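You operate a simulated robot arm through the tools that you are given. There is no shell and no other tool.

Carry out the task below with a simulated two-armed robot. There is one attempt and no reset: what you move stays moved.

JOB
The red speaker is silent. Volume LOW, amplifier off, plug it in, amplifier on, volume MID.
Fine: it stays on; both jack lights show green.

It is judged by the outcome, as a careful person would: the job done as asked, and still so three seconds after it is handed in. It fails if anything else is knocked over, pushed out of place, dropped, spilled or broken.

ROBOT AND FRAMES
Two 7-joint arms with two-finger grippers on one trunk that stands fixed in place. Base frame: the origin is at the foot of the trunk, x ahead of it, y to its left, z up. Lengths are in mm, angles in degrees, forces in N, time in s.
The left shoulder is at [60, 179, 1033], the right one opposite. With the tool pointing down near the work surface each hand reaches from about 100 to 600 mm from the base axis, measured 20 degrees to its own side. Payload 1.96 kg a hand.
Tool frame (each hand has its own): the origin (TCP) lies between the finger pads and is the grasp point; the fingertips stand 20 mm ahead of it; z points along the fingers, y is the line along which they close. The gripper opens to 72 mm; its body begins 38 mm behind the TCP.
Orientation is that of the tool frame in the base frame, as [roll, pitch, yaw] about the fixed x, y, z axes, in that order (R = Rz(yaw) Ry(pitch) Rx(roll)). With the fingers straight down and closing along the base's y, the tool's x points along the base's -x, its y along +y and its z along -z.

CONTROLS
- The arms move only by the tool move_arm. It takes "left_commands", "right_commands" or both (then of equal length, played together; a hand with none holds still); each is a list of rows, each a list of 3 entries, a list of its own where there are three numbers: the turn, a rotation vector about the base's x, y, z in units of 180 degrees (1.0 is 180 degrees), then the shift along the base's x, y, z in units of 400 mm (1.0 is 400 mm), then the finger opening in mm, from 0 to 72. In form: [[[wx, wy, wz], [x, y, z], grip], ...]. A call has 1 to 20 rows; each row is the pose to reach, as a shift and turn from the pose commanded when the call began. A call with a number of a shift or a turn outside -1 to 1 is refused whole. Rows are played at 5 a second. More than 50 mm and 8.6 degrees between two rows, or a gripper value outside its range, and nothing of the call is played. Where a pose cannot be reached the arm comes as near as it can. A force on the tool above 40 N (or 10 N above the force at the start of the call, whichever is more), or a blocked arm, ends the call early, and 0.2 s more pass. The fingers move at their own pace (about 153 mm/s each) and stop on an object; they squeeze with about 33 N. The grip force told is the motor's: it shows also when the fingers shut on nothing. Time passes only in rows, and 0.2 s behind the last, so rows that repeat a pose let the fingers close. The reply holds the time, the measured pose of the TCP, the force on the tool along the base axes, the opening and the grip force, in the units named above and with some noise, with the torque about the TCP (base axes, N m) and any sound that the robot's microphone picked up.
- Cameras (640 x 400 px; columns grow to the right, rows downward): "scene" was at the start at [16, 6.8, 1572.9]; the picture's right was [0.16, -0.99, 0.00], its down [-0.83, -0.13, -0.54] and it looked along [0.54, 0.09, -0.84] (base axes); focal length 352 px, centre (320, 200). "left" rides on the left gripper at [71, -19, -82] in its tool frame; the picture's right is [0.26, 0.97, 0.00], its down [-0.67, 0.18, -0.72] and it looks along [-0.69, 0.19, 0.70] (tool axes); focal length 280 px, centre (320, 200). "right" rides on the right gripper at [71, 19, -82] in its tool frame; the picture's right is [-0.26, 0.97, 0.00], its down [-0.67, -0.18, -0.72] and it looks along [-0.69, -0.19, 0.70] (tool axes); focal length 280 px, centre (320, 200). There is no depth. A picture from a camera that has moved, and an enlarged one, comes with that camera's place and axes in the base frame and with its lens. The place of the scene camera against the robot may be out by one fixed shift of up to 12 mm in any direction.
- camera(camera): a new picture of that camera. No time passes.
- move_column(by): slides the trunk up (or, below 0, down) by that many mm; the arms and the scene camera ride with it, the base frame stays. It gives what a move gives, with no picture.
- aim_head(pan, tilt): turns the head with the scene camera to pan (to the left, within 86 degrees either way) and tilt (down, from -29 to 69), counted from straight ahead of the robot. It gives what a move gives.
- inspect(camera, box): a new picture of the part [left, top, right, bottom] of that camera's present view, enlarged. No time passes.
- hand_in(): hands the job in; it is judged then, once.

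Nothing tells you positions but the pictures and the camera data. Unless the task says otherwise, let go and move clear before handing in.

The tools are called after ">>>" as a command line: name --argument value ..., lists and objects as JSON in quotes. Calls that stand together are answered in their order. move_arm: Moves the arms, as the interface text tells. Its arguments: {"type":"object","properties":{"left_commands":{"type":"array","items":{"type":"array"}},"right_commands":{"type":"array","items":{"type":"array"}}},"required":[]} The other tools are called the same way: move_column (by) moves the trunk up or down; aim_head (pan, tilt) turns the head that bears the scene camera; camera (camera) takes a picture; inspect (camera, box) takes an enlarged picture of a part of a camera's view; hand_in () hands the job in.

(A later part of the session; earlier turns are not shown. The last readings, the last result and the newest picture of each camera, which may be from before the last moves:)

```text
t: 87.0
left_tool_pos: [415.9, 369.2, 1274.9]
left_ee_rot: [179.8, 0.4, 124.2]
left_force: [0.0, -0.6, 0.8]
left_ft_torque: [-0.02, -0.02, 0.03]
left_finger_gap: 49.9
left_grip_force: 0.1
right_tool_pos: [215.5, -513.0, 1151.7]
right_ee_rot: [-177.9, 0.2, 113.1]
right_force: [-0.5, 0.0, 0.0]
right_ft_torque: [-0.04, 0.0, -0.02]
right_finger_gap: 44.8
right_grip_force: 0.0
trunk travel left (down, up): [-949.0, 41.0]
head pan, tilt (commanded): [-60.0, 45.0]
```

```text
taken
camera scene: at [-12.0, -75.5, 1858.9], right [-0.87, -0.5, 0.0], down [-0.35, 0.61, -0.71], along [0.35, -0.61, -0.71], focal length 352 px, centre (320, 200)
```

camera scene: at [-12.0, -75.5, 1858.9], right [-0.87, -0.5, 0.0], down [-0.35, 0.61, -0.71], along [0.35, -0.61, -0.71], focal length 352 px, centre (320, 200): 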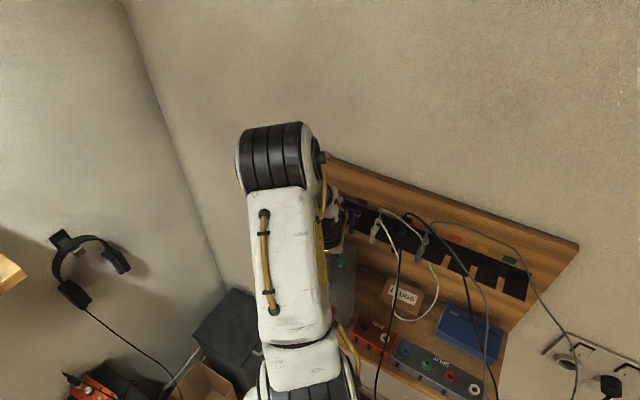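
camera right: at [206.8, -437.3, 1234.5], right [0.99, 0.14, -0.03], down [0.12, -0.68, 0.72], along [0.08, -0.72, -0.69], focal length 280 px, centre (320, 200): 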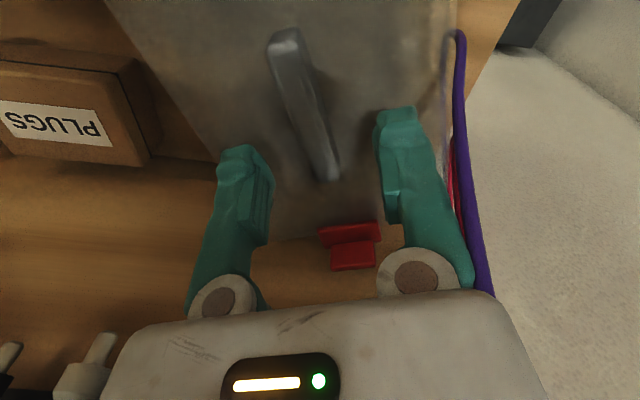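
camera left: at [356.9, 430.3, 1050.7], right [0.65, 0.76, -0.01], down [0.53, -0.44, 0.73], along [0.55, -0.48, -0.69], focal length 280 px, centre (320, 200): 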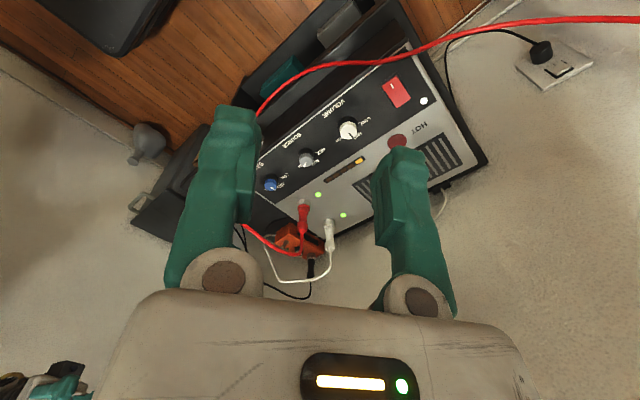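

The handle is a raised bar. It's about 6 mm off-centre and 12 mm forward of my pads, so I'll correct that while lowering slowly.

>>> move_arm --right_commands '[[[0, 0, 0], [-0.0245, 0.022, 0], 45], [[0, 0, 0], [-0.0245, 0.022, -0.03], 45], [[0, 0, 0], [-0.0245, 0.022, -0.055], 45], [[0, 0, 0], [-0.0245, 0.022, -0.07], 45]]'

>>> camera --camera "right"

```text
t: 88.0
left_tool_pos: [415.5, 371.0, 1275.6]
left_ee_rot: [179.9, 0.4, 124.3]
left_force: [-0.5, 0.6, -0.3]
left_ft_torque: [0.02, 0.02, 0.03]
left_finger_gap: 50.2
left_grip_force: 0.0
right_tool_pos: [205.6, -503.4, 1126.6]
right_ee_rot: [-177.9, 0.2, 113.2]
right_force: [1.1, -2.5, 7.6]
right_ft_torque: [0.05, -0.19, -0.09]
right_finger_gap: 45.7
right_grip_force: 0.1
trunk travel left (down, up): [-949.0, 41.0]
head pan, tilt (commanded): [-60.0, 45.0]
```

```text
taken
camera right: at [196.8, -428.0, 1208.4], right [0.99, 0.14, -0.03], down [0.12, -0.68, 0.73], along [0.08, -0.72, -0.69], focal length 280 px, centre (320, 200)
```

right: 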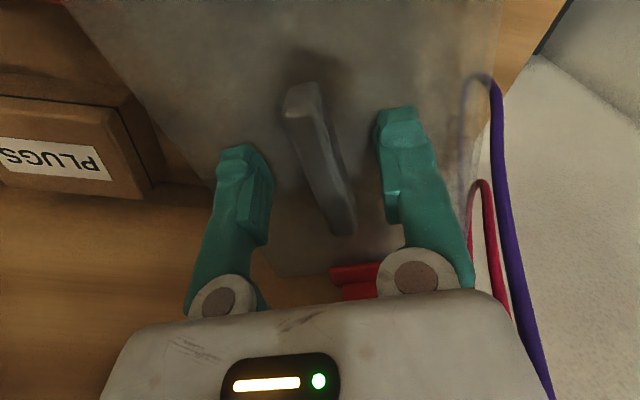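

The fingertips are resting lightly on the lid (about 8 N) on either side of the handle. I'll lift 1–2 mm and close on the handle.

>>> move_arm --right_commands '[[[0, 0, 0], [0, 0, 0.008], 45], [[0, 0, 0], [0, 0, 0.008], 20], [[0, 0, 0], [0, 0, 0.008], 2], [[0, 0, 0], [0, 0, 0.008], 2]]'

>>> camera --camera "right"

```text
t: 89.0
left_tool_pos: [415.2, 369.6, 1275.9]
left_ee_rot: [179.9, 0.2, 124.2]
left_force: [-1.4, -0.1, 0.2]
left_ft_torque: [0.0, 0.0, 0.01]
left_finger_gap: 49.9
left_grip_force: 0.0
right_tool_pos: [204.8, -503.5, 1128.8]
right_ee_rot: [-177.9, 0.2, 113.1]
right_force: [0.2, 0.1, -0.4]
right_ft_torque: [0.04, -0.02, -0.02]
right_finger_gap: 12.8
right_grip_force: 33.3
trunk travel left (down, up): [-949.0, 41.0]
head pan, tilt (commanded): [-60.0, 45.0]
```

```text
taken
camera right: at [196.8, -428.7, 1210.7], right [0.99, 0.14, -0.03], down [0.12, -0.68, 0.72], along [0.08, -0.72, -0.69], focal length 280 px, centre (320, 200)
```

right: 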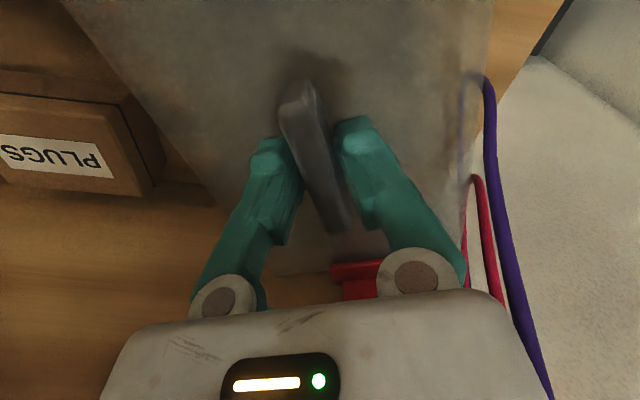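

The handle is gripped. I'll slide the toolbox back, rotating it −23° and shifting it about 46 mm in +x, slowly.

>>> move_arm --right_commands '[[[0, 0, -0.01], [0.012, -0.001, 0], 2], [[0, 0, -0.022], [0.024, -0.003, 0], 2], [[0, 0, -0.035], [0.036, -0.005, 0], 2], [[0, 0, -0.05], [0.048, -0.007, 0], 2], [[0, 0, -0.065], [0.06, -0.009, 0], 2], [[0, 0, -0.08], [0.074, -0.011, 0], 2], [[0, 0, -0.095], [0.088, -0.013, 0], 2], [[0, 0, -0.11], [0.1, -0.015, 0], 2], [[0, 0, -0.1294], [0.116, -0.016, 0], 2], [[0, 0, -0.1294], [0.116, -0.016, 0], 2]]'

>>> camera --camera "right"

>>> camera --camera "scene"

```text
t: 91.2
left_tool_pos: [414.0, 369.6, 1274.1]
left_ee_rot: [180.0, 0.3, 124.1]
left_force: [-0.2, 0.0, 0.6]
left_ft_torque: [0.01, -0.01, -0.01]
left_finger_gap: 50.1
left_grip_force: 0.0
right_tool_pos: [250.2, -510.3, 1129.0]
right_ee_rot: [-177.9, 0.2, 89.8]
right_force: [0.6, 0.1, 0.4]
right_ft_torque: [0.03, -0.02, 0.06]
right_finger_gap: 12.6
right_grip_force: 32.8
trunk travel left (down, up): [-949.0, 41.0]
head pan, tilt (commanded): [-60.0, 45.0]
```

```text
taken
camera right: at [272.8, -439.5, 1211.2], right [0.96, -0.27, -0.03], down [-0.16, -0.67, 0.72], along [-0.21, -0.69, -0.69], focal length 280 px, centre (320, 200)
```

right: 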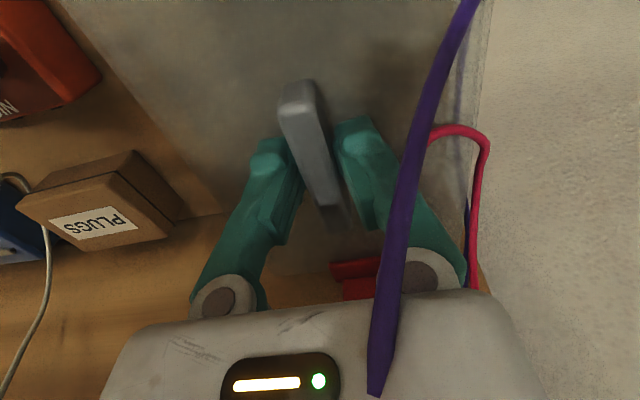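

```text
taken
camera scene: at [-12.5, -74.9, 1858.9], right [-0.87, -0.5, 0.0], down [-0.35, 0.61, -0.71], along [0.35, -0.61, -0.71], focal length 352 px, centre (320, 200)
```

scene: 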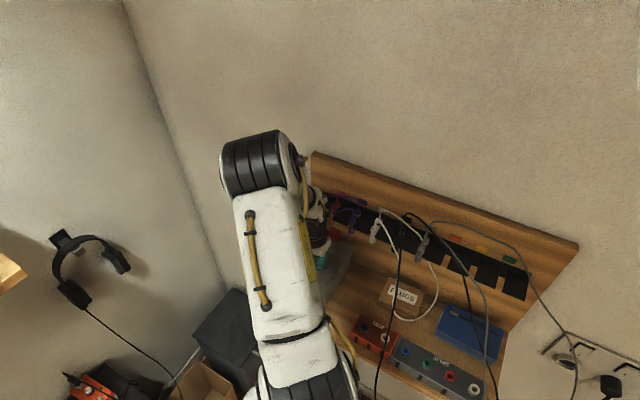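

The toolbox slid easily, but the purple cable loop from the pegboard now lies against my hand. I'll look closely before releasing.

>>> inspect --camera "scene" --box '[270, 170, 420, 340]'

>>> inspect --camera "right" --box '[320, 0, 560, 400]'

```text
2.35 times, centred on (345, 255) of scene
camera zoom: at [-12.5, -74.9, 1858.9], right [-0.87, -0.5, 0.0], down [-0.35, 0.61, -0.71], along [0.35, -0.61, -0.71], focal length 829 px, centre (261, 71)
```

zoom: 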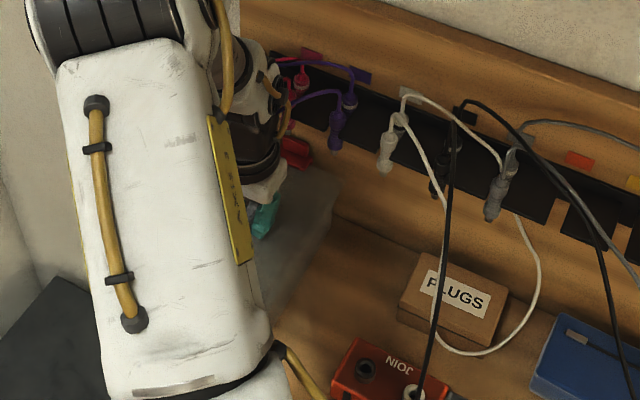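

```text
1.00 times, centred on (440, 200) of right (not enlarged: the box is as wide or as high as the picture)
camera zoom: at [272.8, -439.5, 1211.2], right [0.96, -0.27, -0.03], down [-0.16, -0.67, 0.72], along [-0.21, -0.69, -0.69], focal length 280 px, centre (200, 200)
```

zoom: 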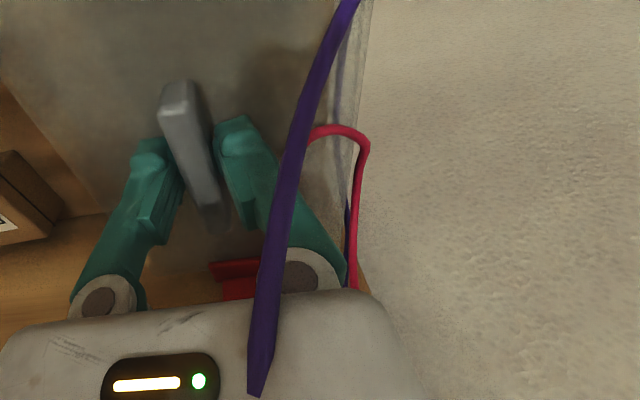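

The toolbox is back beside the shelf's left end, clear of JOIN and PLUGS. I'll open the fingers and rise just enough to clear the handle, then back out the way I came so the purple strand slips free.

>>> move_arm --right_commands '[[[0, 0, 0], [0, 0, 0], 30], [[0, 0, 0], [0, 0, 0.002], 40], [[0, 0, 0], [0, 0, 0.03], 40], [[0, 0, 0], [0, 0, 0.065], 40]]'

>>> camera --camera "right"

```text
t: 92.2
left_tool_pos: [415.0, 370.0, 1274.9]
left_ee_rot: [179.9, 0.4, 124.1]
left_force: [-0.1, 0.5, 0.6]
left_ft_torque: [0.0, 0.01, -0.02]
left_finger_gap: 49.9
left_grip_force: 0.0
right_tool_pos: [250.3, -510.7, 1156.7]
right_ee_rot: [-177.9, 0.1, 89.9]
right_force: [0.9, -0.4, 0.5]
right_ft_torque: [0.0, 0.02, 0.02]
right_finger_gap: 39.8
right_grip_force: 0.0
trunk travel left (down, up): [-949.0, 41.0]
head pan, tilt (commanded): [-60.0, 45.0]
```

```text
taken
camera right: at [272.7, -437.9, 1237.5], right [0.96, -0.26, -0.03], down [-0.16, -0.67, 0.72], along [-0.21, -0.69, -0.69], focal length 280 px, centre (320, 200)
```

right: 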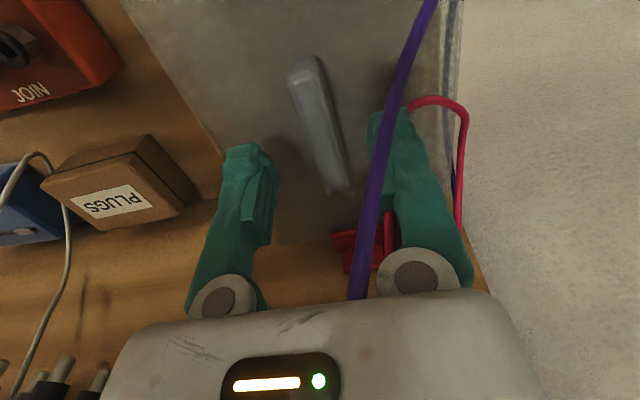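

The strand now runs below the palm and only lies against one finger, so going straight up should free it. Raising carefully.

>>> move_arm --right_commands '[[[0, 0, 0], [0, 0, 0.04], 40], [[0, 0, 0], [0, 0, 0.08], 40], [[0, 0, 0], [0, 0, 0.12], 40]]'

>>> camera --camera "right"

>>> inspect --camera "scene" --box '[270, 170, 420, 340]'

```text
t: 93.0
left_tool_pos: [415.0, 371.2, 1274.2]
left_ee_rot: [180.0, 0.3, 124.2]
left_force: [0.4, 0.5, 0.1]
left_ft_torque: [-0.01, 0.03, -0.01]
left_finger_gap: 49.9
left_grip_force: 0.0
right_tool_pos: [250.5, -509.5, 1203.3]
right_ee_rot: [-177.9, 0.2, 89.9]
right_force: [-0.5, 1.1, -0.6]
right_ft_torque: [-0.01, 0.02, 0.0]
right_finger_gap: 40.0
right_grip_force: 0.2
trunk travel left (down, up): [-949.0, 41.0]
head pan, tilt (commanded): [-60.0, 45.0]
```

```text
taken
camera right: at [272.0, -438.0, 1285.6], right [0.96, -0.27, -0.03], down [-0.16, -0.67, 0.72], along [-0.21, -0.69, -0.69], focal length 280 px, centre (320, 200)
```

right: 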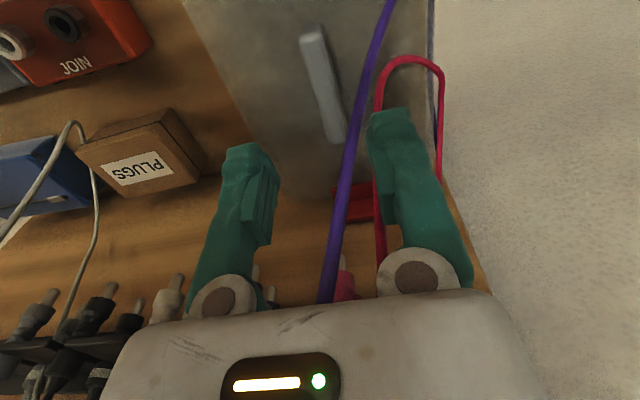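

```text
2.35 times, centred on (345, 255) of scene
camera zoom: at [-12.6, -74.7, 1858.9], right [-0.87, -0.5, 0.0], down [-0.35, 0.61, -0.71], along [0.35, -0.61, -0.71], focal length 829 px, centre (261, 71)
```

zoom: 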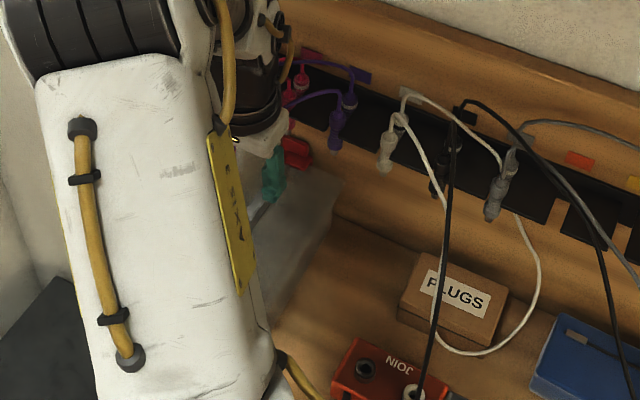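

>>> move_arm --right_commands '[[[0, 0, 0], [0, 0, 0.05], 40], [[0, 0, 0], [0, 0, 0.1], 40], [[0, 0, 0], [0, 0.03, 0.17], 40], [[0, 0, 0], [0, 0.1, 0.22], 40]]'

>>> camera --camera "right"

>>> camera --camera "scene"

```text
t: 94.0
left_tool_pos: [414.1, 372.6, 1274.5]
left_ee_rot: [179.9, 0.4, 124.2]
left_force: [0.1, -0.6, -0.1]
left_ft_torque: [0.01, -0.01, 0.03]
left_finger_gap: 49.8
left_grip_force: 0.0
right_tool_pos: [250.5, -468.1, 1292.3]
right_ee_rot: [-178.0, 0.3, 89.8]
right_force: [-0.4, 0.1, 0.2]
right_ft_torque: [0.01, -0.03, -0.04]
right_finger_gap: 40.2
right_grip_force: 0.0
trunk travel left (down, up): [-949.0, 41.0]
head pan, tilt (commanded): [-60.0, 45.0]
```

```text
taken
camera right: at [271.1, -396.5, 1373.4], right [0.96, -0.27, -0.03], down [-0.16, -0.67, 0.72], along [-0.21, -0.69, -0.69], focal length 280 px, centre (320, 200)
```

right: 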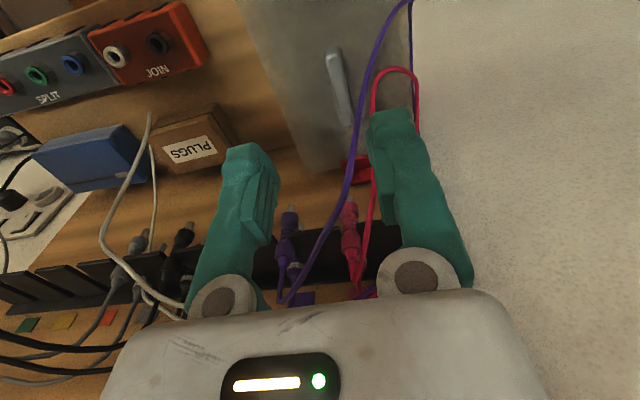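

```text
taken
camera scene: at [-13.8, -71.9, 1859.0], right [-0.87, -0.5, 0.0], down [-0.35, 0.61, -0.71], along [0.35, -0.61, -0.71], focal length 352 px, centre (320, 200)
```

scene: 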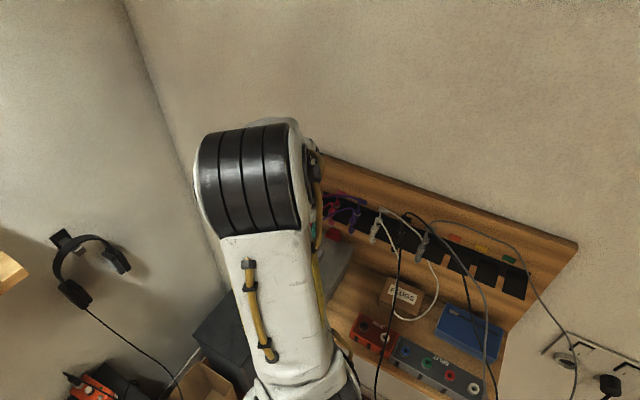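

The hand is free and the cable loops hang again. I'll retrace the path back to the front so the shelf is in clear view.

>>> move_arm --right_commands '[[[0, 0, 0], [0.05, 0.1, -0.02], 40], [[0, 0, 0], [0.1, 0.2, -0.04], 40], [[0, 0, 0], [0.15, 0.3, -0.06], 40], [[0, 0, -0.01], [0.2, 0.41, -0.08], 40], [[0, 0, -0.025], [0.25, 0.51, -0.09], 20], [[0, 0, -0.04], [0.3, 0.61, -0.1], 0], [[0, 0, -0.06], [0.35, 0.71, -0.11], 0], [[0, 0, -0.08], [0.4, 0.81, -0.12], 0], [[0, 0, -0.095], [0.45, 0.92, -0.13], 0]]'

>>> camera --camera "scene"

>>> inspect --camera "scene" --box '[250, 190, 450, 380]'

```text
t: 96.0
left_tool_pos: [416.3, 371.3, 1273.2]
left_ee_rot: [179.8, 0.4, 124.2]
left_force: [0.3, 0.8, -0.2]
left_ft_torque: [-0.02, 0.03, 0.01]
left_finger_gap: 49.9
left_grip_force: 0.0
right_tool_pos: [429.7, -99.6, 1238.3]
right_ee_rot: [-177.9, 0.2, 72.6]
right_force: [-0.2, 0.2, 0.3]
right_ft_torque: [0.03, 0.02, 0.03]
right_finger_gap: 0.3
right_grip_force: 29.2
trunk travel left (down, up): [-949.0, 41.0]
head pan, tilt (commanded): [-60.0, 45.0]
```

```text
taken
camera scene: at [-11.6, -72.5, 1859.0], right [-0.87, -0.5, 0.0], down [-0.35, 0.61, -0.71], along [0.35, -0.61, -0.71], focal length 352 px, centre (320, 200)
```

scene: 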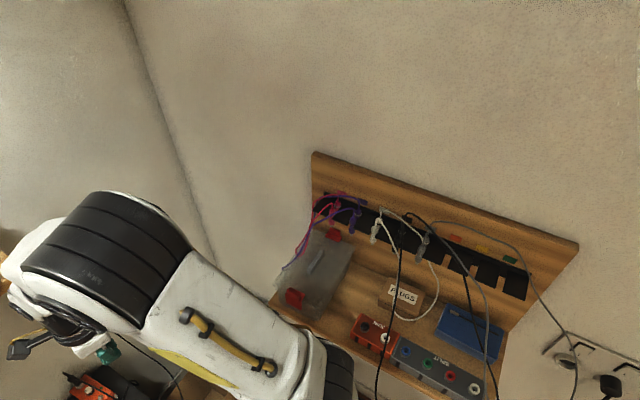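

```text
2.11 times, centred on (350, 285) of scene
camera zoom: at [-11.6, -72.5, 1859.0], right [-0.87, -0.5, 0.0], down [-0.35, 0.61, -0.71], along [0.35, -0.61, -0.71], focal length 742 px, centre (257, 21)
```

zoom: 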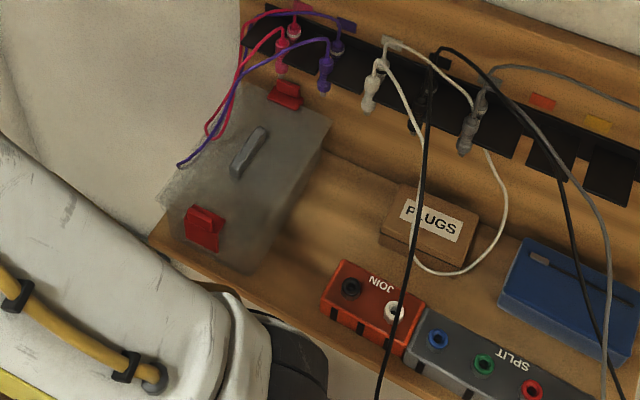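

The toolbox is aligned with the shelf again, with its clip at about [257,−415] against my estimate of the original at [254,−422]. I'll lower the trunk to its original height and aim the head as at the start, to compare directly with the first picture.

>>> move_column --by -270

>>> aim_head --pan 9.1 --tilt 57.1

>>> camera --camera "scene"

>>> inspect --camera "scene" --box '[560, 240, 640, 400]'

>>> inspect --camera "scene" --box '[190, 110, 390, 235]'

```text
t: 98.8
left_tool_pos: [414.3, 369.6, 1004.7]
left_ee_rot: [179.9, 0.3, 124.2]
left_force: [-0.1, 0.2, -0.1]
left_ft_torque: [-0.01, -0.02, 0.0]
left_finger_gap: 50.1
left_grip_force: 0.1
right_tool_pos: [428.9, -101.8, 970.1]
right_ee_rot: [-177.9, 0.2, 72.8]
right_force: [1.0, -0.6, 0.0]
right_ft_torque: [-0.01, 0.0, -0.02]
right_finger_gap: 0.0
right_grip_force: 29.9
trunk travel left (down, up): [-679.0, 311.0]
head pan, tilt (commanded): [-60.0, 45.0]
```

```text
t: 100.2
left_tool_pos: [414.2, 369.5, 1005.2]
left_ee_rot: [179.9, 0.3, 124.2]
left_force: [-0.7, -0.8, 0.4]
left_ft_torque: [0.0, 0.04, 0.02]
left_finger_gap: 50.1
left_grip_force: 0.0
right_tool_pos: [428.4, -102.0, 969.7]
right_ee_rot: [-177.9, 0.1, 72.7]
right_force: [0.2, 0.5, 0.8]
right_ft_torque: [-0.05, 0.0, 0.02]
right_finger_gap: 0.2
right_grip_force: 29.5
trunk travel left (down, up): [-679.0, 311.0]
head pan, tilt (commanded): [9.1, 57.1]
```

```text
taken
camera scene: at [16.0, 6.7, 1572.9], right [0.16, -0.99, 0.0], down [-0.83, -0.13, -0.54], along [0.54, 0.09, -0.84], focal length 352 px, centre (320, 200)
```

scene: 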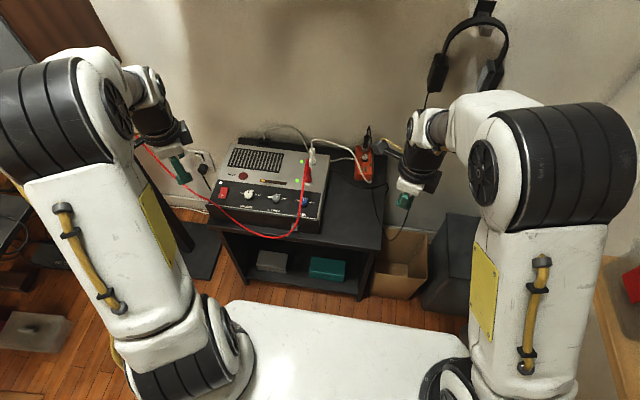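

```text
2.50 times, centred on (600, 320) of scene
camera zoom: at [16.0, 6.7, 1572.9], right [0.16, -0.99, 0.0], down [-0.83, -0.13, -0.54], along [0.54, 0.09, -0.84], focal length 881 px, centre (-380, -100)
```

zoom: 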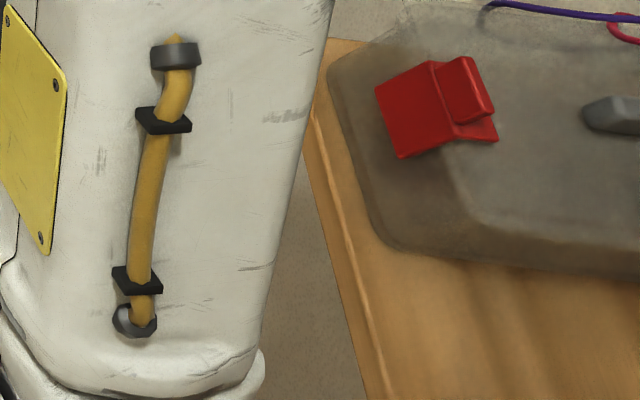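

```text
3.20 times, centred on (290, 172) of scene
camera zoom: at [16.0, 6.7, 1572.9], right [0.16, -0.99, 0.0], down [-0.83, -0.13, -0.54], along [0.54, 0.09, -0.84], focal length 1128 px, centre (416, 288)
```

zoom: 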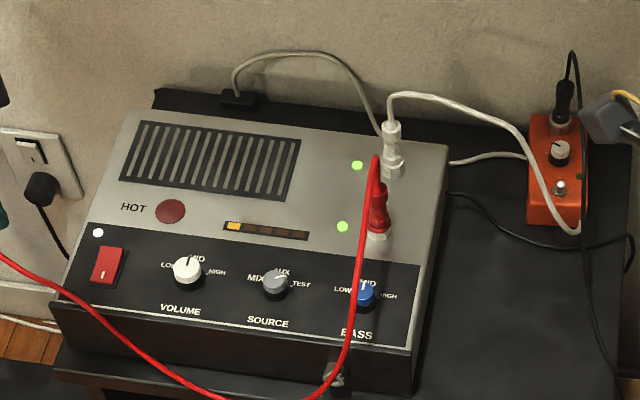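

The clip now appears at nearly the same place as in the first picture (left edge at column ~620, rows 262–303). I also want to check whether the JOIN box was disturbed, so I'll take a closer look at the shelf.

>>> aim_head --pan -60 --tilt 45

>>> camera --camera "scene"

>>> inspect --camera "scene" --box '[340, 190, 460, 310]'

>>> inspect --camera "scene" --box '[400, 230, 580, 390]'

```text
t: 101.6
left_tool_pos: [414.1, 370.7, 1005.4]
left_ee_rot: [179.9, 0.3, 124.3]
left_force: [0.6, 0.1, 0.5]
left_ft_torque: [-0.02, 0.04, 0.02]
left_finger_gap: 49.8
left_grip_force: 0.1
right_tool_pos: [428.8, -102.1, 968.7]
right_ee_rot: [-177.9, 0.1, 72.8]
right_force: [1.0, -0.6, 0.5]
right_ft_torque: [-0.04, 0.01, -0.02]
right_finger_gap: 0.1
right_grip_force: 30.1
trunk travel left (down, up): [-679.0, 311.0]
head pan, tilt (commanded): [-60.0, 45.0]
```

```text
taken
camera scene: at [-12.3, -74.7, 1588.9], right [-0.87, -0.5, 0.0], down [-0.35, 0.61, -0.71], along [0.35, -0.61, -0.71], focal length 352 px, centre (320, 200)
```

scene: 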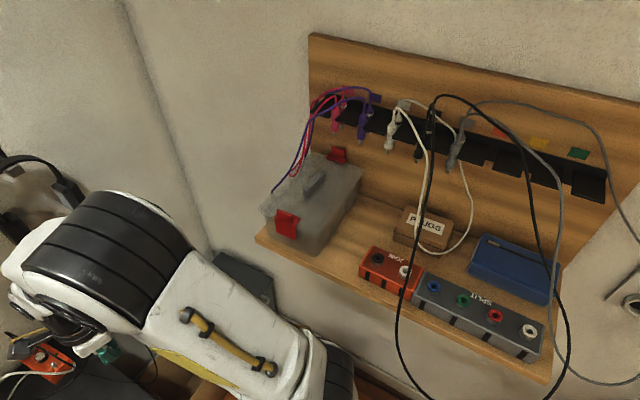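

```text
3.33 times, centred on (400, 250) of scene
camera zoom: at [-12.3, -74.7, 1588.9], right [-0.87, -0.5, 0.0], down [-0.35, 0.61, -0.71], along [0.35, -0.61, -0.71], focal length 1175 px, centre (53, 33)
```

zoom: 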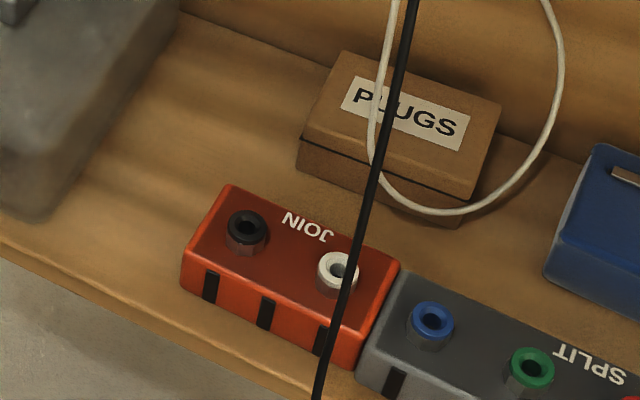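

```text
2.50 times, centred on (490, 310) of scene
camera zoom: at [-12.3, -74.7, 1588.9], right [-0.87, -0.5, 0.0], down [-0.35, 0.61, -0.71], along [0.35, -0.61, -0.71], focal length 881 px, centre (-105, -75)
```

zoom: 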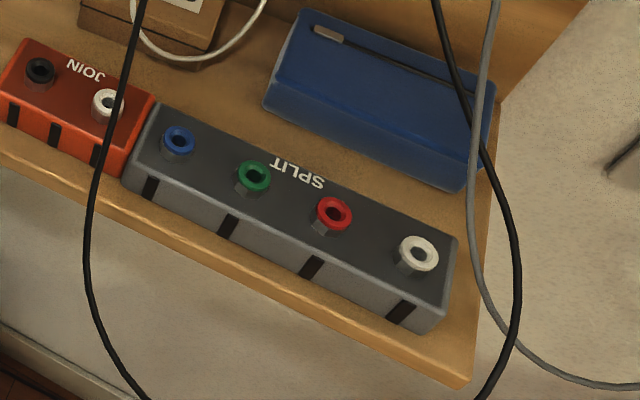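

Re-projecting the geometry, the red patch I saw at the lower-right edge of the first pictures matches the JOIN box standing about 40 mm further +x. So the toolbox pushed JOIN against SPLIT. I'll put that back too, raising the trunk first so the elbow stays clear.

>>> move_column --by 270

>>> move_arm --right_commands '[[[0, 0, 0], [-0.05, -0.1, 0.02], 0], [[0, 0, 0], [-0.1, -0.2, 0.04], 0], [[0, 0, 0], [-0.15, -0.3, 0.06], 0], [[0, 0, 0], [-0.2, -0.4, 0.08], 0], [[0, 0, 0], [-0.25, -0.5, 0.1], 20], [[0, 0, 0], [-0.32, -0.58, 0.11], 40]]'

>>> camera --camera "scene"

>>> camera --camera "right"

```text
t: 104.3
left_tool_pos: [414.8, 370.8, 1275.3]
left_ee_rot: [180.0, 0.3, 124.2]
left_force: [-0.6, -0.3, 0.4]
left_ft_torque: [-0.05, 0.0, -0.02]
left_finger_gap: 50.0
left_grip_force: 0.1
right_tool_pos: [429.8, -101.8, 1239.5]
right_ee_rot: [-177.9, 0.2, 72.7]
right_force: [-0.8, -0.5, 0.5]
right_ft_torque: [-0.02, 0.01, -0.01]
right_finger_gap: 0.2
right_grip_force: 29.1
trunk travel left (down, up): [-949.0, 41.0]
head pan, tilt (commanded): [-60.0, 45.0]
```

```text
t: 105.7
left_tool_pos: [414.9, 368.6, 1274.8]
left_ee_rot: [179.8, 0.3, 124.3]
left_force: [0.5, 0.2, 0.1]
left_ft_torque: [0.02, 0.0, -0.01]
left_finger_gap: 50.0
left_grip_force: 0.1
right_tool_pos: [296.9, -333.3, 1281.8]
right_ee_rot: [-177.9, 0.1, 72.8]
right_force: [-0.9, -0.6, -0.9]
right_ft_torque: [0.02, 0.0, 0.02]
right_finger_gap: 39.9
right_grip_force: 0.1
trunk travel left (down, up): [-949.0, 41.0]
head pan, tilt (commanded): [-60.0, 45.0]
```

```text
taken
camera scene: at [-13.5, -75.7, 1858.8], right [-0.87, -0.5, 0.0], down [-0.35, 0.61, -0.71], along [0.35, -0.61, -0.71], focal length 352 px, centre (320, 200)
```

scene: 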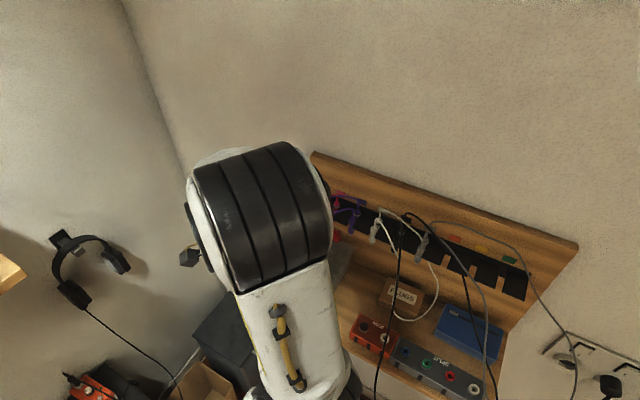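

```text
taken
camera right: at [339.2, -271.1, 1363.9], right [0.84, -0.54, -0.03], down [-0.35, -0.6, 0.72], along [-0.41, -0.6, -0.69], focal length 280 px, centre (320, 200)
```

right: 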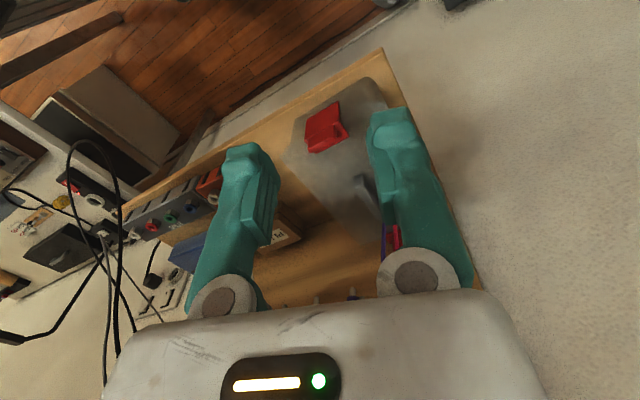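

>>> move_arm --right_commands '[[[0, 0, -0.03], [-0.07, -0.04, 0], 40], [[0, 0, -0.06], [-0.14, -0.08, 0], 40], [[0, 0, -0.09], [-0.22, -0.12, 0], 40], [[0, 0, -0.12], [-0.3, -0.16, 0], 40], [[0, 0, -0.15], [-0.38, -0.2, -0.01], 40], [[0, 0, -0.18], [-0.46, -0.24, -0.02], 40], [[0, 0, -0.21], [-0.53, -0.285, -0.03], 40]]'

>>> camera --camera "scene"

>>> camera --camera "right"

```text
t: 107.3
left_tool_pos: [414.8, 368.7, 1275.1]
left_ee_rot: [179.9, 0.4, 124.2]
left_force: [0.6, 0.0, -0.4]
left_ft_torque: [0.01, -0.01, 0.02]
left_finger_gap: 49.9
left_grip_force: 0.0
right_tool_pos: [87.5, -448.6, 1268.9]
right_ee_rot: [-177.9, 0.2, 34.9]
right_force: [-0.2, 0.2, 0.4]
right_ft_torque: [-0.01, -0.01, -0.03]
right_finger_gap: 40.0
right_grip_force: 0.1
trunk travel left (down, up): [-949.0, 41.0]
head pan, tilt (commanded): [-60.0, 45.0]
```

```text
taken
camera scene: at [-12.7, -76.2, 1858.8], right [-0.87, -0.5, 0.0], down [-0.35, 0.61, -0.71], along [0.35, -0.61, -0.71], focal length 352 px, centre (320, 200)
```

scene: 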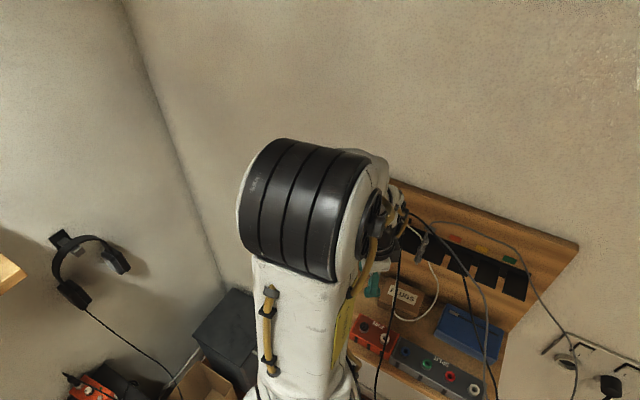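

```text
taken
camera right: at [158.1, -426.0, 1351.9], right [0.34, -0.94, -0.03], down [-0.64, -0.26, 0.72], along [-0.69, -0.22, -0.69], focal length 280 px, centre (320, 200)
```

right: 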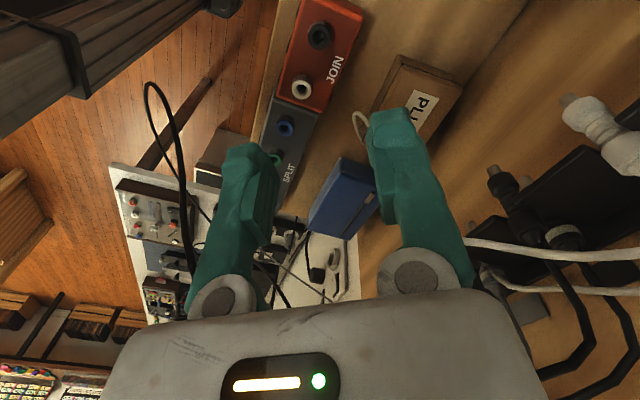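

I'm above JOIN. The black hanging cable passes on its −x side, so I'll turn the wrist the other way (box on the +x side) to keep clear of it.

>>> move_arm --right_commands '[[[0, 0, 0.045], [0, 0, 0.01], 40], [[0, 0, 0.09], [0, 0, 0.02], 40], [[0, 0, 0.135], [0, 0, 0.03], 40], [[0, 0, 0.18], [0, 0, 0.03], 40], [[0, 0, 0.225], [0, 0, 0.03], 40], [[0, 0, 0.27], [0, 0, 0.03], 40], [[0, 0, 0.315], [0, 0, 0.03], 40], [[0, 0, 0.36], [0, 0, 0.03], 40], [[0, 0, 0.405], [0, 0, 0.03], 40], [[0, 0, 0.45], [0, 0, 0.03], 40], [[0, 0, 0.495], [0, 0, 0.03], 40], [[0, 0, 0.54], [0, 0, 0.03], 40], [[0, 0, 0.585], [0, 0, 0.03], 40], [[0, 0, 0.63], [0, 0, 0.03], 40], [[0, 0, 0.675], [0, 0, 0.03], 40], [[0, 0, 0.72], [0, 0, 0.03], 40], [[0, 0, 0.765], [0, 0, 0.03], 40], [[0, 0, 0.805], [0, 0, 0.03], 40]]'

>>> camera --camera "scene"

>>> camera --camera "right"

```text
t: 111.1
left_tool_pos: [414.9, 369.4, 1274.4]
left_ee_rot: [179.9, 0.3, 124.2]
left_force: [-0.1, 0.3, 0.5]
left_ft_torque: [-0.01, 0.04, 0.01]
left_finger_gap: 50.2
left_grip_force: 0.1
right_tool_pos: [87.8, -447.9, 1283.6]
right_ee_rot: [-177.9, 0.1, -180.0]
right_force: [-0.4, 1.2, -1.1]
right_ft_torque: [0.03, 0.04, -0.02]
right_finger_gap: 40.1
right_grip_force: 0.2
trunk travel left (down, up): [-949.0, 41.0]
head pan, tilt (commanded): [-60.0, 45.0]
```

```text
taken
camera scene: at [-12.5, -74.8, 1858.9], right [-0.87, -0.5, 0.0], down [-0.35, 0.61, -0.71], along [0.35, -0.61, -0.71], focal length 352 px, centre (320, 200)
```

scene: 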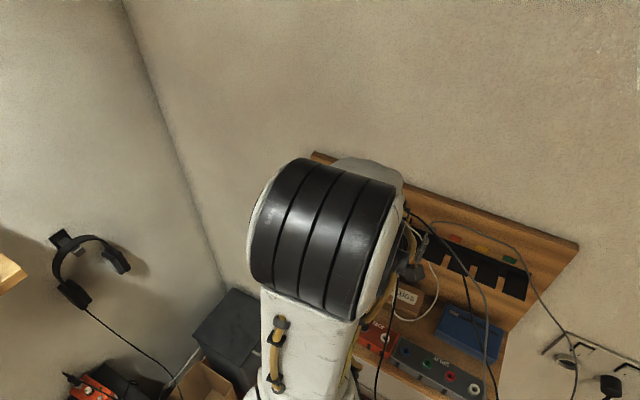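

```text
taken
camera right: at [16.9, -424.6, 1364.9], right [0.26, 0.96, -0.03], down [0.67, -0.16, 0.72], along [0.69, -0.21, -0.69], focal length 280 px, centre (320, 200)
```

right: 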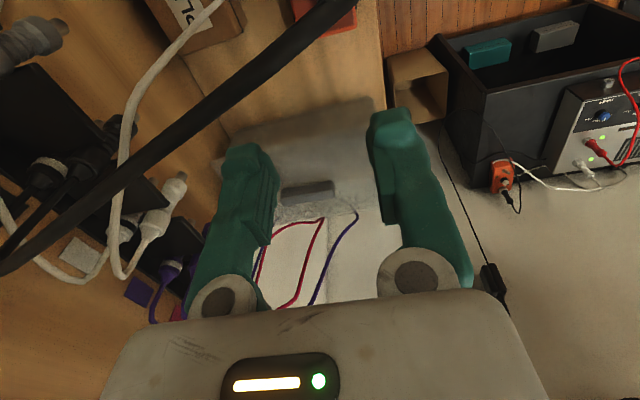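

The black cable arcs just below my wrist camera here, so I won't go straight down. I'll move +x out from it first, then descend between JOIN and the toolbox with a slight tilt.

>>> move_arm --right_commands '[[[0, 0, 0], [0.07, 0, 0.02], 40], [[0, 0.03, 0], [0.14, 0, 0.02], 40], [[0, 0.0667, 0], [0.17, 0, 0.02], 40], [[0, 0.0667, 0], [0.17, 0, -0.06], 40], [[0, 0.0667, 0], [0.17, 0, -0.15], 40], [[0, 0.0667, 0], [0.17, 0, -0.24], 40], [[0, 0.0667, 0], [0.17, 0, -0.32], 40]]'

>>> camera --camera "right"

>>> camera --camera "scene"

```text
t: 112.7
left_tool_pos: [414.7, 368.4, 1273.2]
left_ee_rot: [179.8, 0.4, 124.2]
left_force: [0.3, -0.6, 0.0]
left_ft_torque: [-0.03, 0.01, 0.0]
left_finger_gap: 49.8
left_grip_force: 0.1
right_tool_pos: [155.2, -450.1, 1154.1]
right_ee_rot: [-177.9, -11.8, 180.0]
right_force: [-0.3, 0.2, -0.1]
right_ft_torque: [0.01, -0.02, -0.01]
right_finger_gap: 39.9
right_grip_force: 0.1
trunk travel left (down, up): [-949.0, 41.0]
head pan, tilt (commanded): [-60.0, 45.0]
```

```text
taken
camera right: at [102.9, -425.8, 1248.2], right [0.25, 0.96, -0.09], down [0.81, -0.16, 0.57], along [0.53, -0.21, -0.82], focal length 280 px, centre (320, 200)
```

right: 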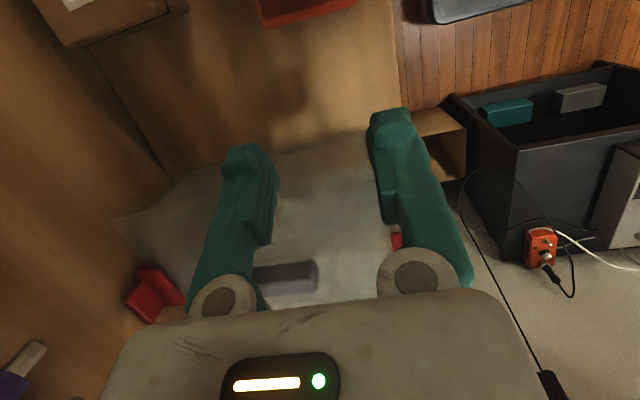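

```text
taken
camera scene: at [-12.3, -76.1, 1858.9], right [-0.87, -0.5, 0.0], down [-0.35, 0.61, -0.71], along [0.35, -0.61, -0.71], focal length 352 px, centre (320, 200)
```

scene: 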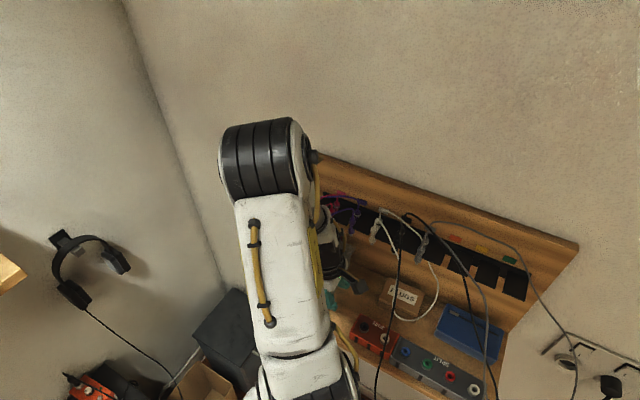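

>>> move_arm --right_commands '[[[0, 0, 0], [-0.05, 0.01, -0.03], 40], [[0, 0, 0], [-0.1, 0.018, -0.06], 40]]'

>>> camera --camera "right"

>>> inspect --camera "right" --box '[220, 0, 440, 150]'

```text
t: 113.3
left_tool_pos: [414.6, 368.8, 1275.9]
left_ee_rot: [179.9, 0.3, 124.1]
left_force: [-0.3, 0.6, 1.1]
left_ft_torque: [0.01, 0.02, 0.01]
left_finger_gap: 50.0
left_grip_force: 0.1
right_tool_pos: [116.4, -440.8, 1128.8]
right_ee_rot: [-178.0, -11.9, 179.9]
right_force: [0.5, -0.5, -0.5]
right_ft_torque: [-0.01, -0.01, 0.0]
right_finger_gap: 40.2
right_grip_force: 0.0
trunk travel left (down, up): [-949.0, 41.0]
head pan, tilt (commanded): [-60.0, 45.0]
```

```text
taken
camera right: at [62.7, -418.5, 1223.3], right [0.25, 0.96, -0.09], down [0.81, -0.16, 0.57], along [0.53, -0.21, -0.82], focal length 280 px, centre (320, 200)
```

right: 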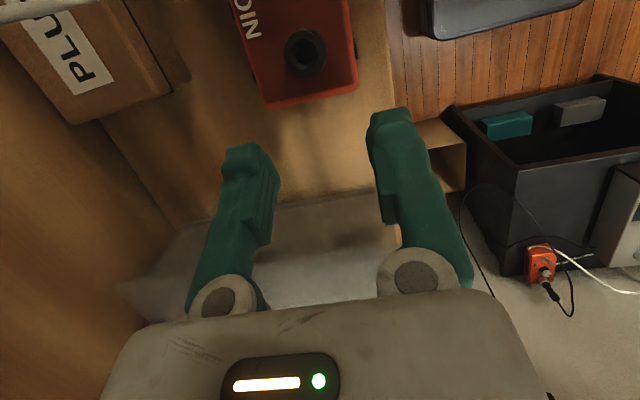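

```text
2.67 times, centred on (330, 75) of right
camera zoom: at [62.7, -418.5, 1223.3], right [0.25, 0.96, -0.09], down [0.81, -0.16, 0.57], along [0.53, -0.21, -0.82], focal length 748 px, centre (293, 533)
```

zoom: 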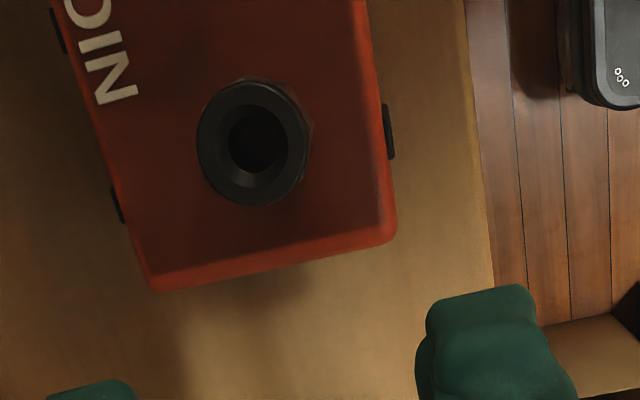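

I can see JOIN's black socket clearly at about [76,−443], 20 mm across. I'll move over it, lower the fingertips around it and grip.

>>> move_arm --right_commands '[[[0, 0, 0], [-0.06, -0.004, -0.02], 40], [[0, 0, 0], [-0.111, -0.006, -0.05], 40], [[0, 0, 0], [-0.111, -0.006, -0.08], 40], [[0, 0, 0], [-0.111, -0.006, -0.1], 40]]'

>>> camera --camera "right"

>>> inspect --camera "scene" --box '[300, 180, 450, 380]'

```text
t: 114.3
left_tool_pos: [415.6, 370.0, 1274.6]
left_ee_rot: [179.9, 0.3, 124.3]
left_force: [0.3, 0.6, -0.2]
left_ft_torque: [-0.03, -0.04, -0.04]
left_finger_gap: 50.2
left_grip_force: 0.0
right_tool_pos: [72.5, -443.7, 1089.3]
right_ee_rot: [-177.9, -11.8, 179.9]
right_force: [0.6, 0.7, 1.0]
right_ft_torque: [-0.01, 0.0, -0.03]
right_finger_gap: 39.9
right_grip_force: 0.1
trunk travel left (down, up): [-949.0, 41.0]
head pan, tilt (commanded): [-60.0, 45.0]
```

```text
taken
camera right: at [18.6, -419.2, 1184.0], right [0.25, 0.96, -0.09], down [0.81, -0.16, 0.57], along [0.53, -0.21, -0.82], focal length 280 px, centre (320, 200)
```

right: 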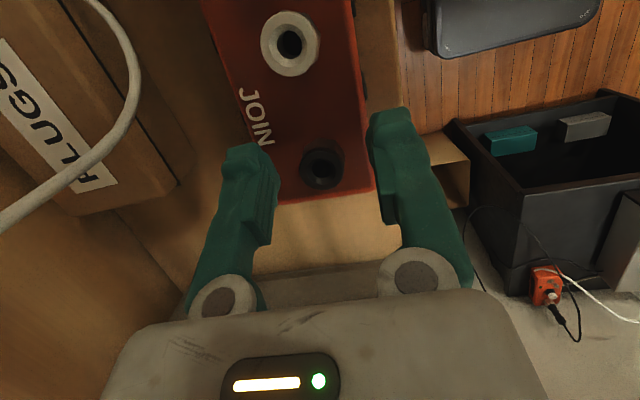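

```text
2.00 times, centred on (375, 280) of scene
camera zoom: at [-12.2, -74.9, 1858.9], right [-0.87, -0.5, 0.0], down [-0.35, 0.61, -0.71], along [0.35, -0.61, -0.71], focal length 705 px, centre (210, 40)
```

zoom: 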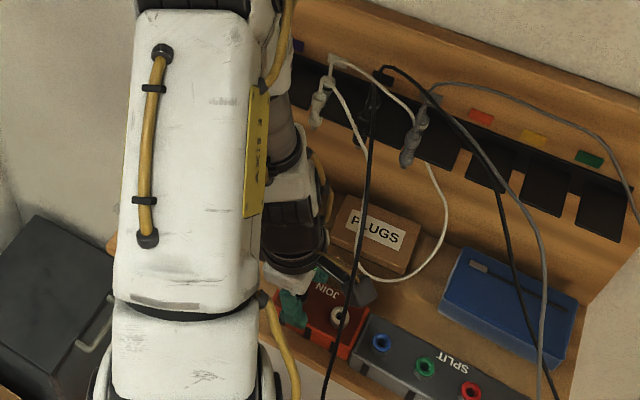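

The socket is centred between the fingers and the black cable is clear. I'll lower 5 mm and close.

>>> move_arm --right_commands '[[[0, 0, 0], [0, 0, -0.007], 40], [[0, 0, 0], [0, 0, -0.013], 40], [[0, 0, 0], [0, 0, -0.013], 10], [[0, 0, 0], [0, 0, -0.013], 5], [[0, 0, 0], [0, 0, -0.013], 5]]'

>>> camera --camera "right"

```text
t: 115.5
left_tool_pos: [416.2, 369.6, 1273.7]
left_ee_rot: [179.9, 0.3, 124.2]
left_force: [-0.5, -0.1, -0.2]
left_ft_torque: [0.01, -0.03, -0.01]
left_finger_gap: 49.9
left_grip_force: 0.0
right_tool_pos: [72.7, -441.5, 1084.7]
right_ee_rot: [-177.8, -11.8, 179.9]
right_force: [1.2, -0.5, 0.0]
right_ft_torque: [0.01, -0.07, -0.01]
right_finger_gap: 19.5
right_grip_force: 33.2
trunk travel left (down, up): [-949.0, 41.0]
head pan, tilt (commanded): [-60.0, 45.0]
```

```text
taken
camera right: at [19.4, -418.9, 1180.0], right [0.25, 0.96, -0.09], down [0.81, -0.16, 0.57], along [0.53, -0.21, -0.82], focal length 280 px, centre (320, 200)
```

right: 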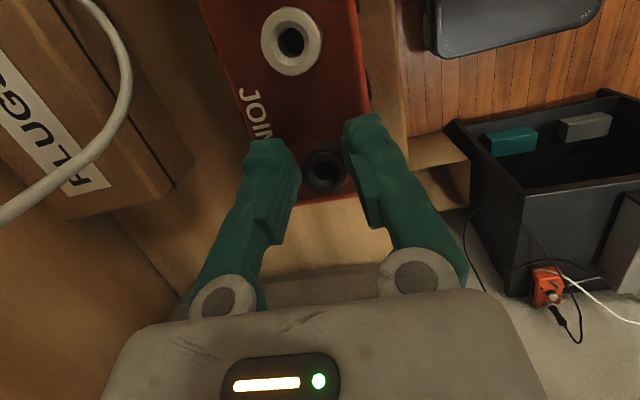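

The socket is gripped (19.5 mm). Sliding JOIN 40 mm in +x, slowly.

>>> move_arm --right_commands '[[[0, 0, 0], [0.015, 0, 0], 5], [[0, 0, 0], [0.03, 0, 0], 5], [[0, 0, 0], [0.045, 0, 0], 5], [[0, 0, 0], [0.06, 0, 0], 5], [[0, 0, 0], [0.075, 0, 0], 5], [[0, 0, 0], [0.09, 0, 0], 5], [[0, 0, 0], [0.1, 0, 0], 5], [[0, 0, 0], [0.1, 0, 0], 5]]'

>>> camera --camera "right"

>>> inspect --camera "scene" --box '[300, 180, 450, 380]'

```text
t: 117.3
left_tool_pos: [415.3, 369.8, 1274.8]
left_ee_rot: [179.9, 0.3, 124.2]
left_force: [-0.5, 0.8, -1.4]
left_ft_torque: [0.0, -0.02, 0.03]
left_finger_gap: 49.9
left_grip_force: 0.1
right_tool_pos: [111.6, -442.2, 1086.6]
right_ee_rot: [-178.0, -11.8, 179.9]
right_force: [0.4, 0.5, 0.3]
right_ft_torque: [0.0, -0.02, -0.03]
right_finger_gap: 19.4
right_grip_force: 33.0
trunk travel left (down, up): [-949.0, 41.0]
head pan, tilt (commanded): [-60.0, 45.0]
```

```text
taken
camera right: at [58.8, -419.1, 1180.9], right [0.25, 0.96, -0.09], down [0.81, -0.16, 0.57], along [0.53, -0.21, -0.82], focal length 280 px, centre (320, 200)
```

right: 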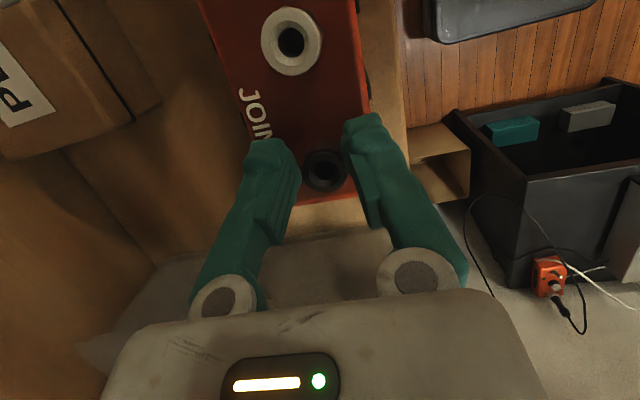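

```text
2.00 times, centred on (375, 280) of scene
camera zoom: at [-12.5, -75.0, 1858.9], right [-0.87, -0.5, 0.0], down [-0.35, 0.61, -0.71], along [0.35, -0.61, -0.71], focal length 705 px, centre (210, 40)
```

zoom: 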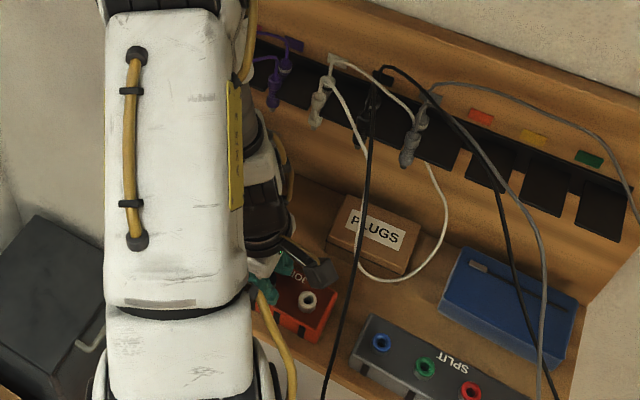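

JOIN is back with a proper gap to SPLIT. Releasing, then rising on the +x side, clear of the black cable.

>>> move_arm --right_commands '[[[0, 0, 0], [0, 0, 0], 30], [[0, 0, 0], [0, 0, 0], 40], [[0, 0, 0], [0, 0, 0.03], 40], [[0, 0, 0], [0.03, 0, 0.08], 40], [[0, 0, 0], [0.08, 0, 0.14], 40], [[0, -0.03, 0], [0.1, 0, 0.23], 40], [[0, -0.0667, 0], [0.11, 0, 0.33], 40], [[0, -0.0667, 0], [0.11, 0, 0.43], 40], [[0, -0.0667, 0], [0.12, 0.02, 0.5], 40]]'

>>> camera --camera "right"

>>> camera --camera "scene"

```text
t: 119.3
left_tool_pos: [415.3, 371.0, 1274.4]
left_ee_rot: [179.8, 0.3, 124.2]
left_force: [0.4, 0.3, -0.5]
left_ft_torque: [0.0, -0.02, -0.05]
left_finger_gap: 50.1
left_grip_force: 0.1
right_tool_pos: [158.8, -433.1, 1287.1]
right_ee_rot: [-177.9, 0.2, 179.9]
right_force: [-0.2, -0.1, 0.3]
right_ft_torque: [-0.04, -0.01, 0.01]
right_finger_gap: 40.1
right_grip_force: 0.0
trunk travel left (down, up): [-949.0, 41.0]
head pan, tilt (commanded): [-60.0, 45.0]
```

```text
taken
camera right: at [87.8, -409.8, 1369.4], right [0.26, 0.96, -0.03], down [0.67, -0.16, 0.72], along [0.69, -0.21, -0.69], focal length 280 px, centre (320, 200)
```

right: 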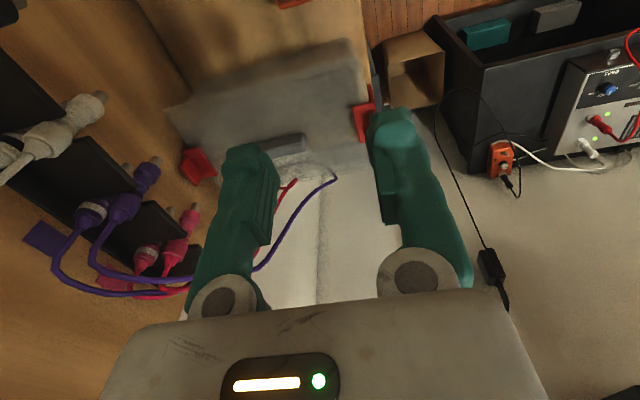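

```text
taken
camera scene: at [-12.9, -73.5, 1858.9], right [-0.87, -0.5, 0.0], down [-0.35, 0.61, -0.71], along [0.35, -0.61, -0.71], focal length 352 px, centre (320, 200)
```

scene: 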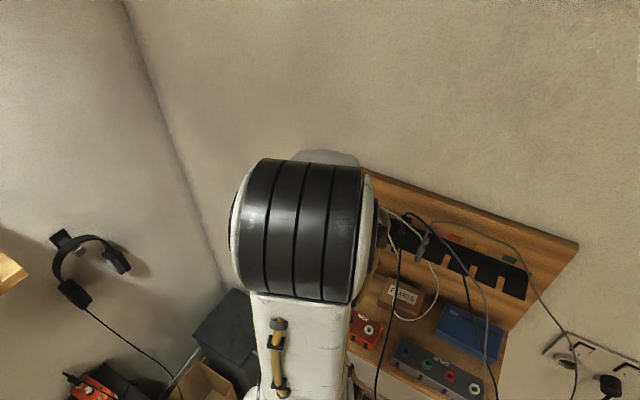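

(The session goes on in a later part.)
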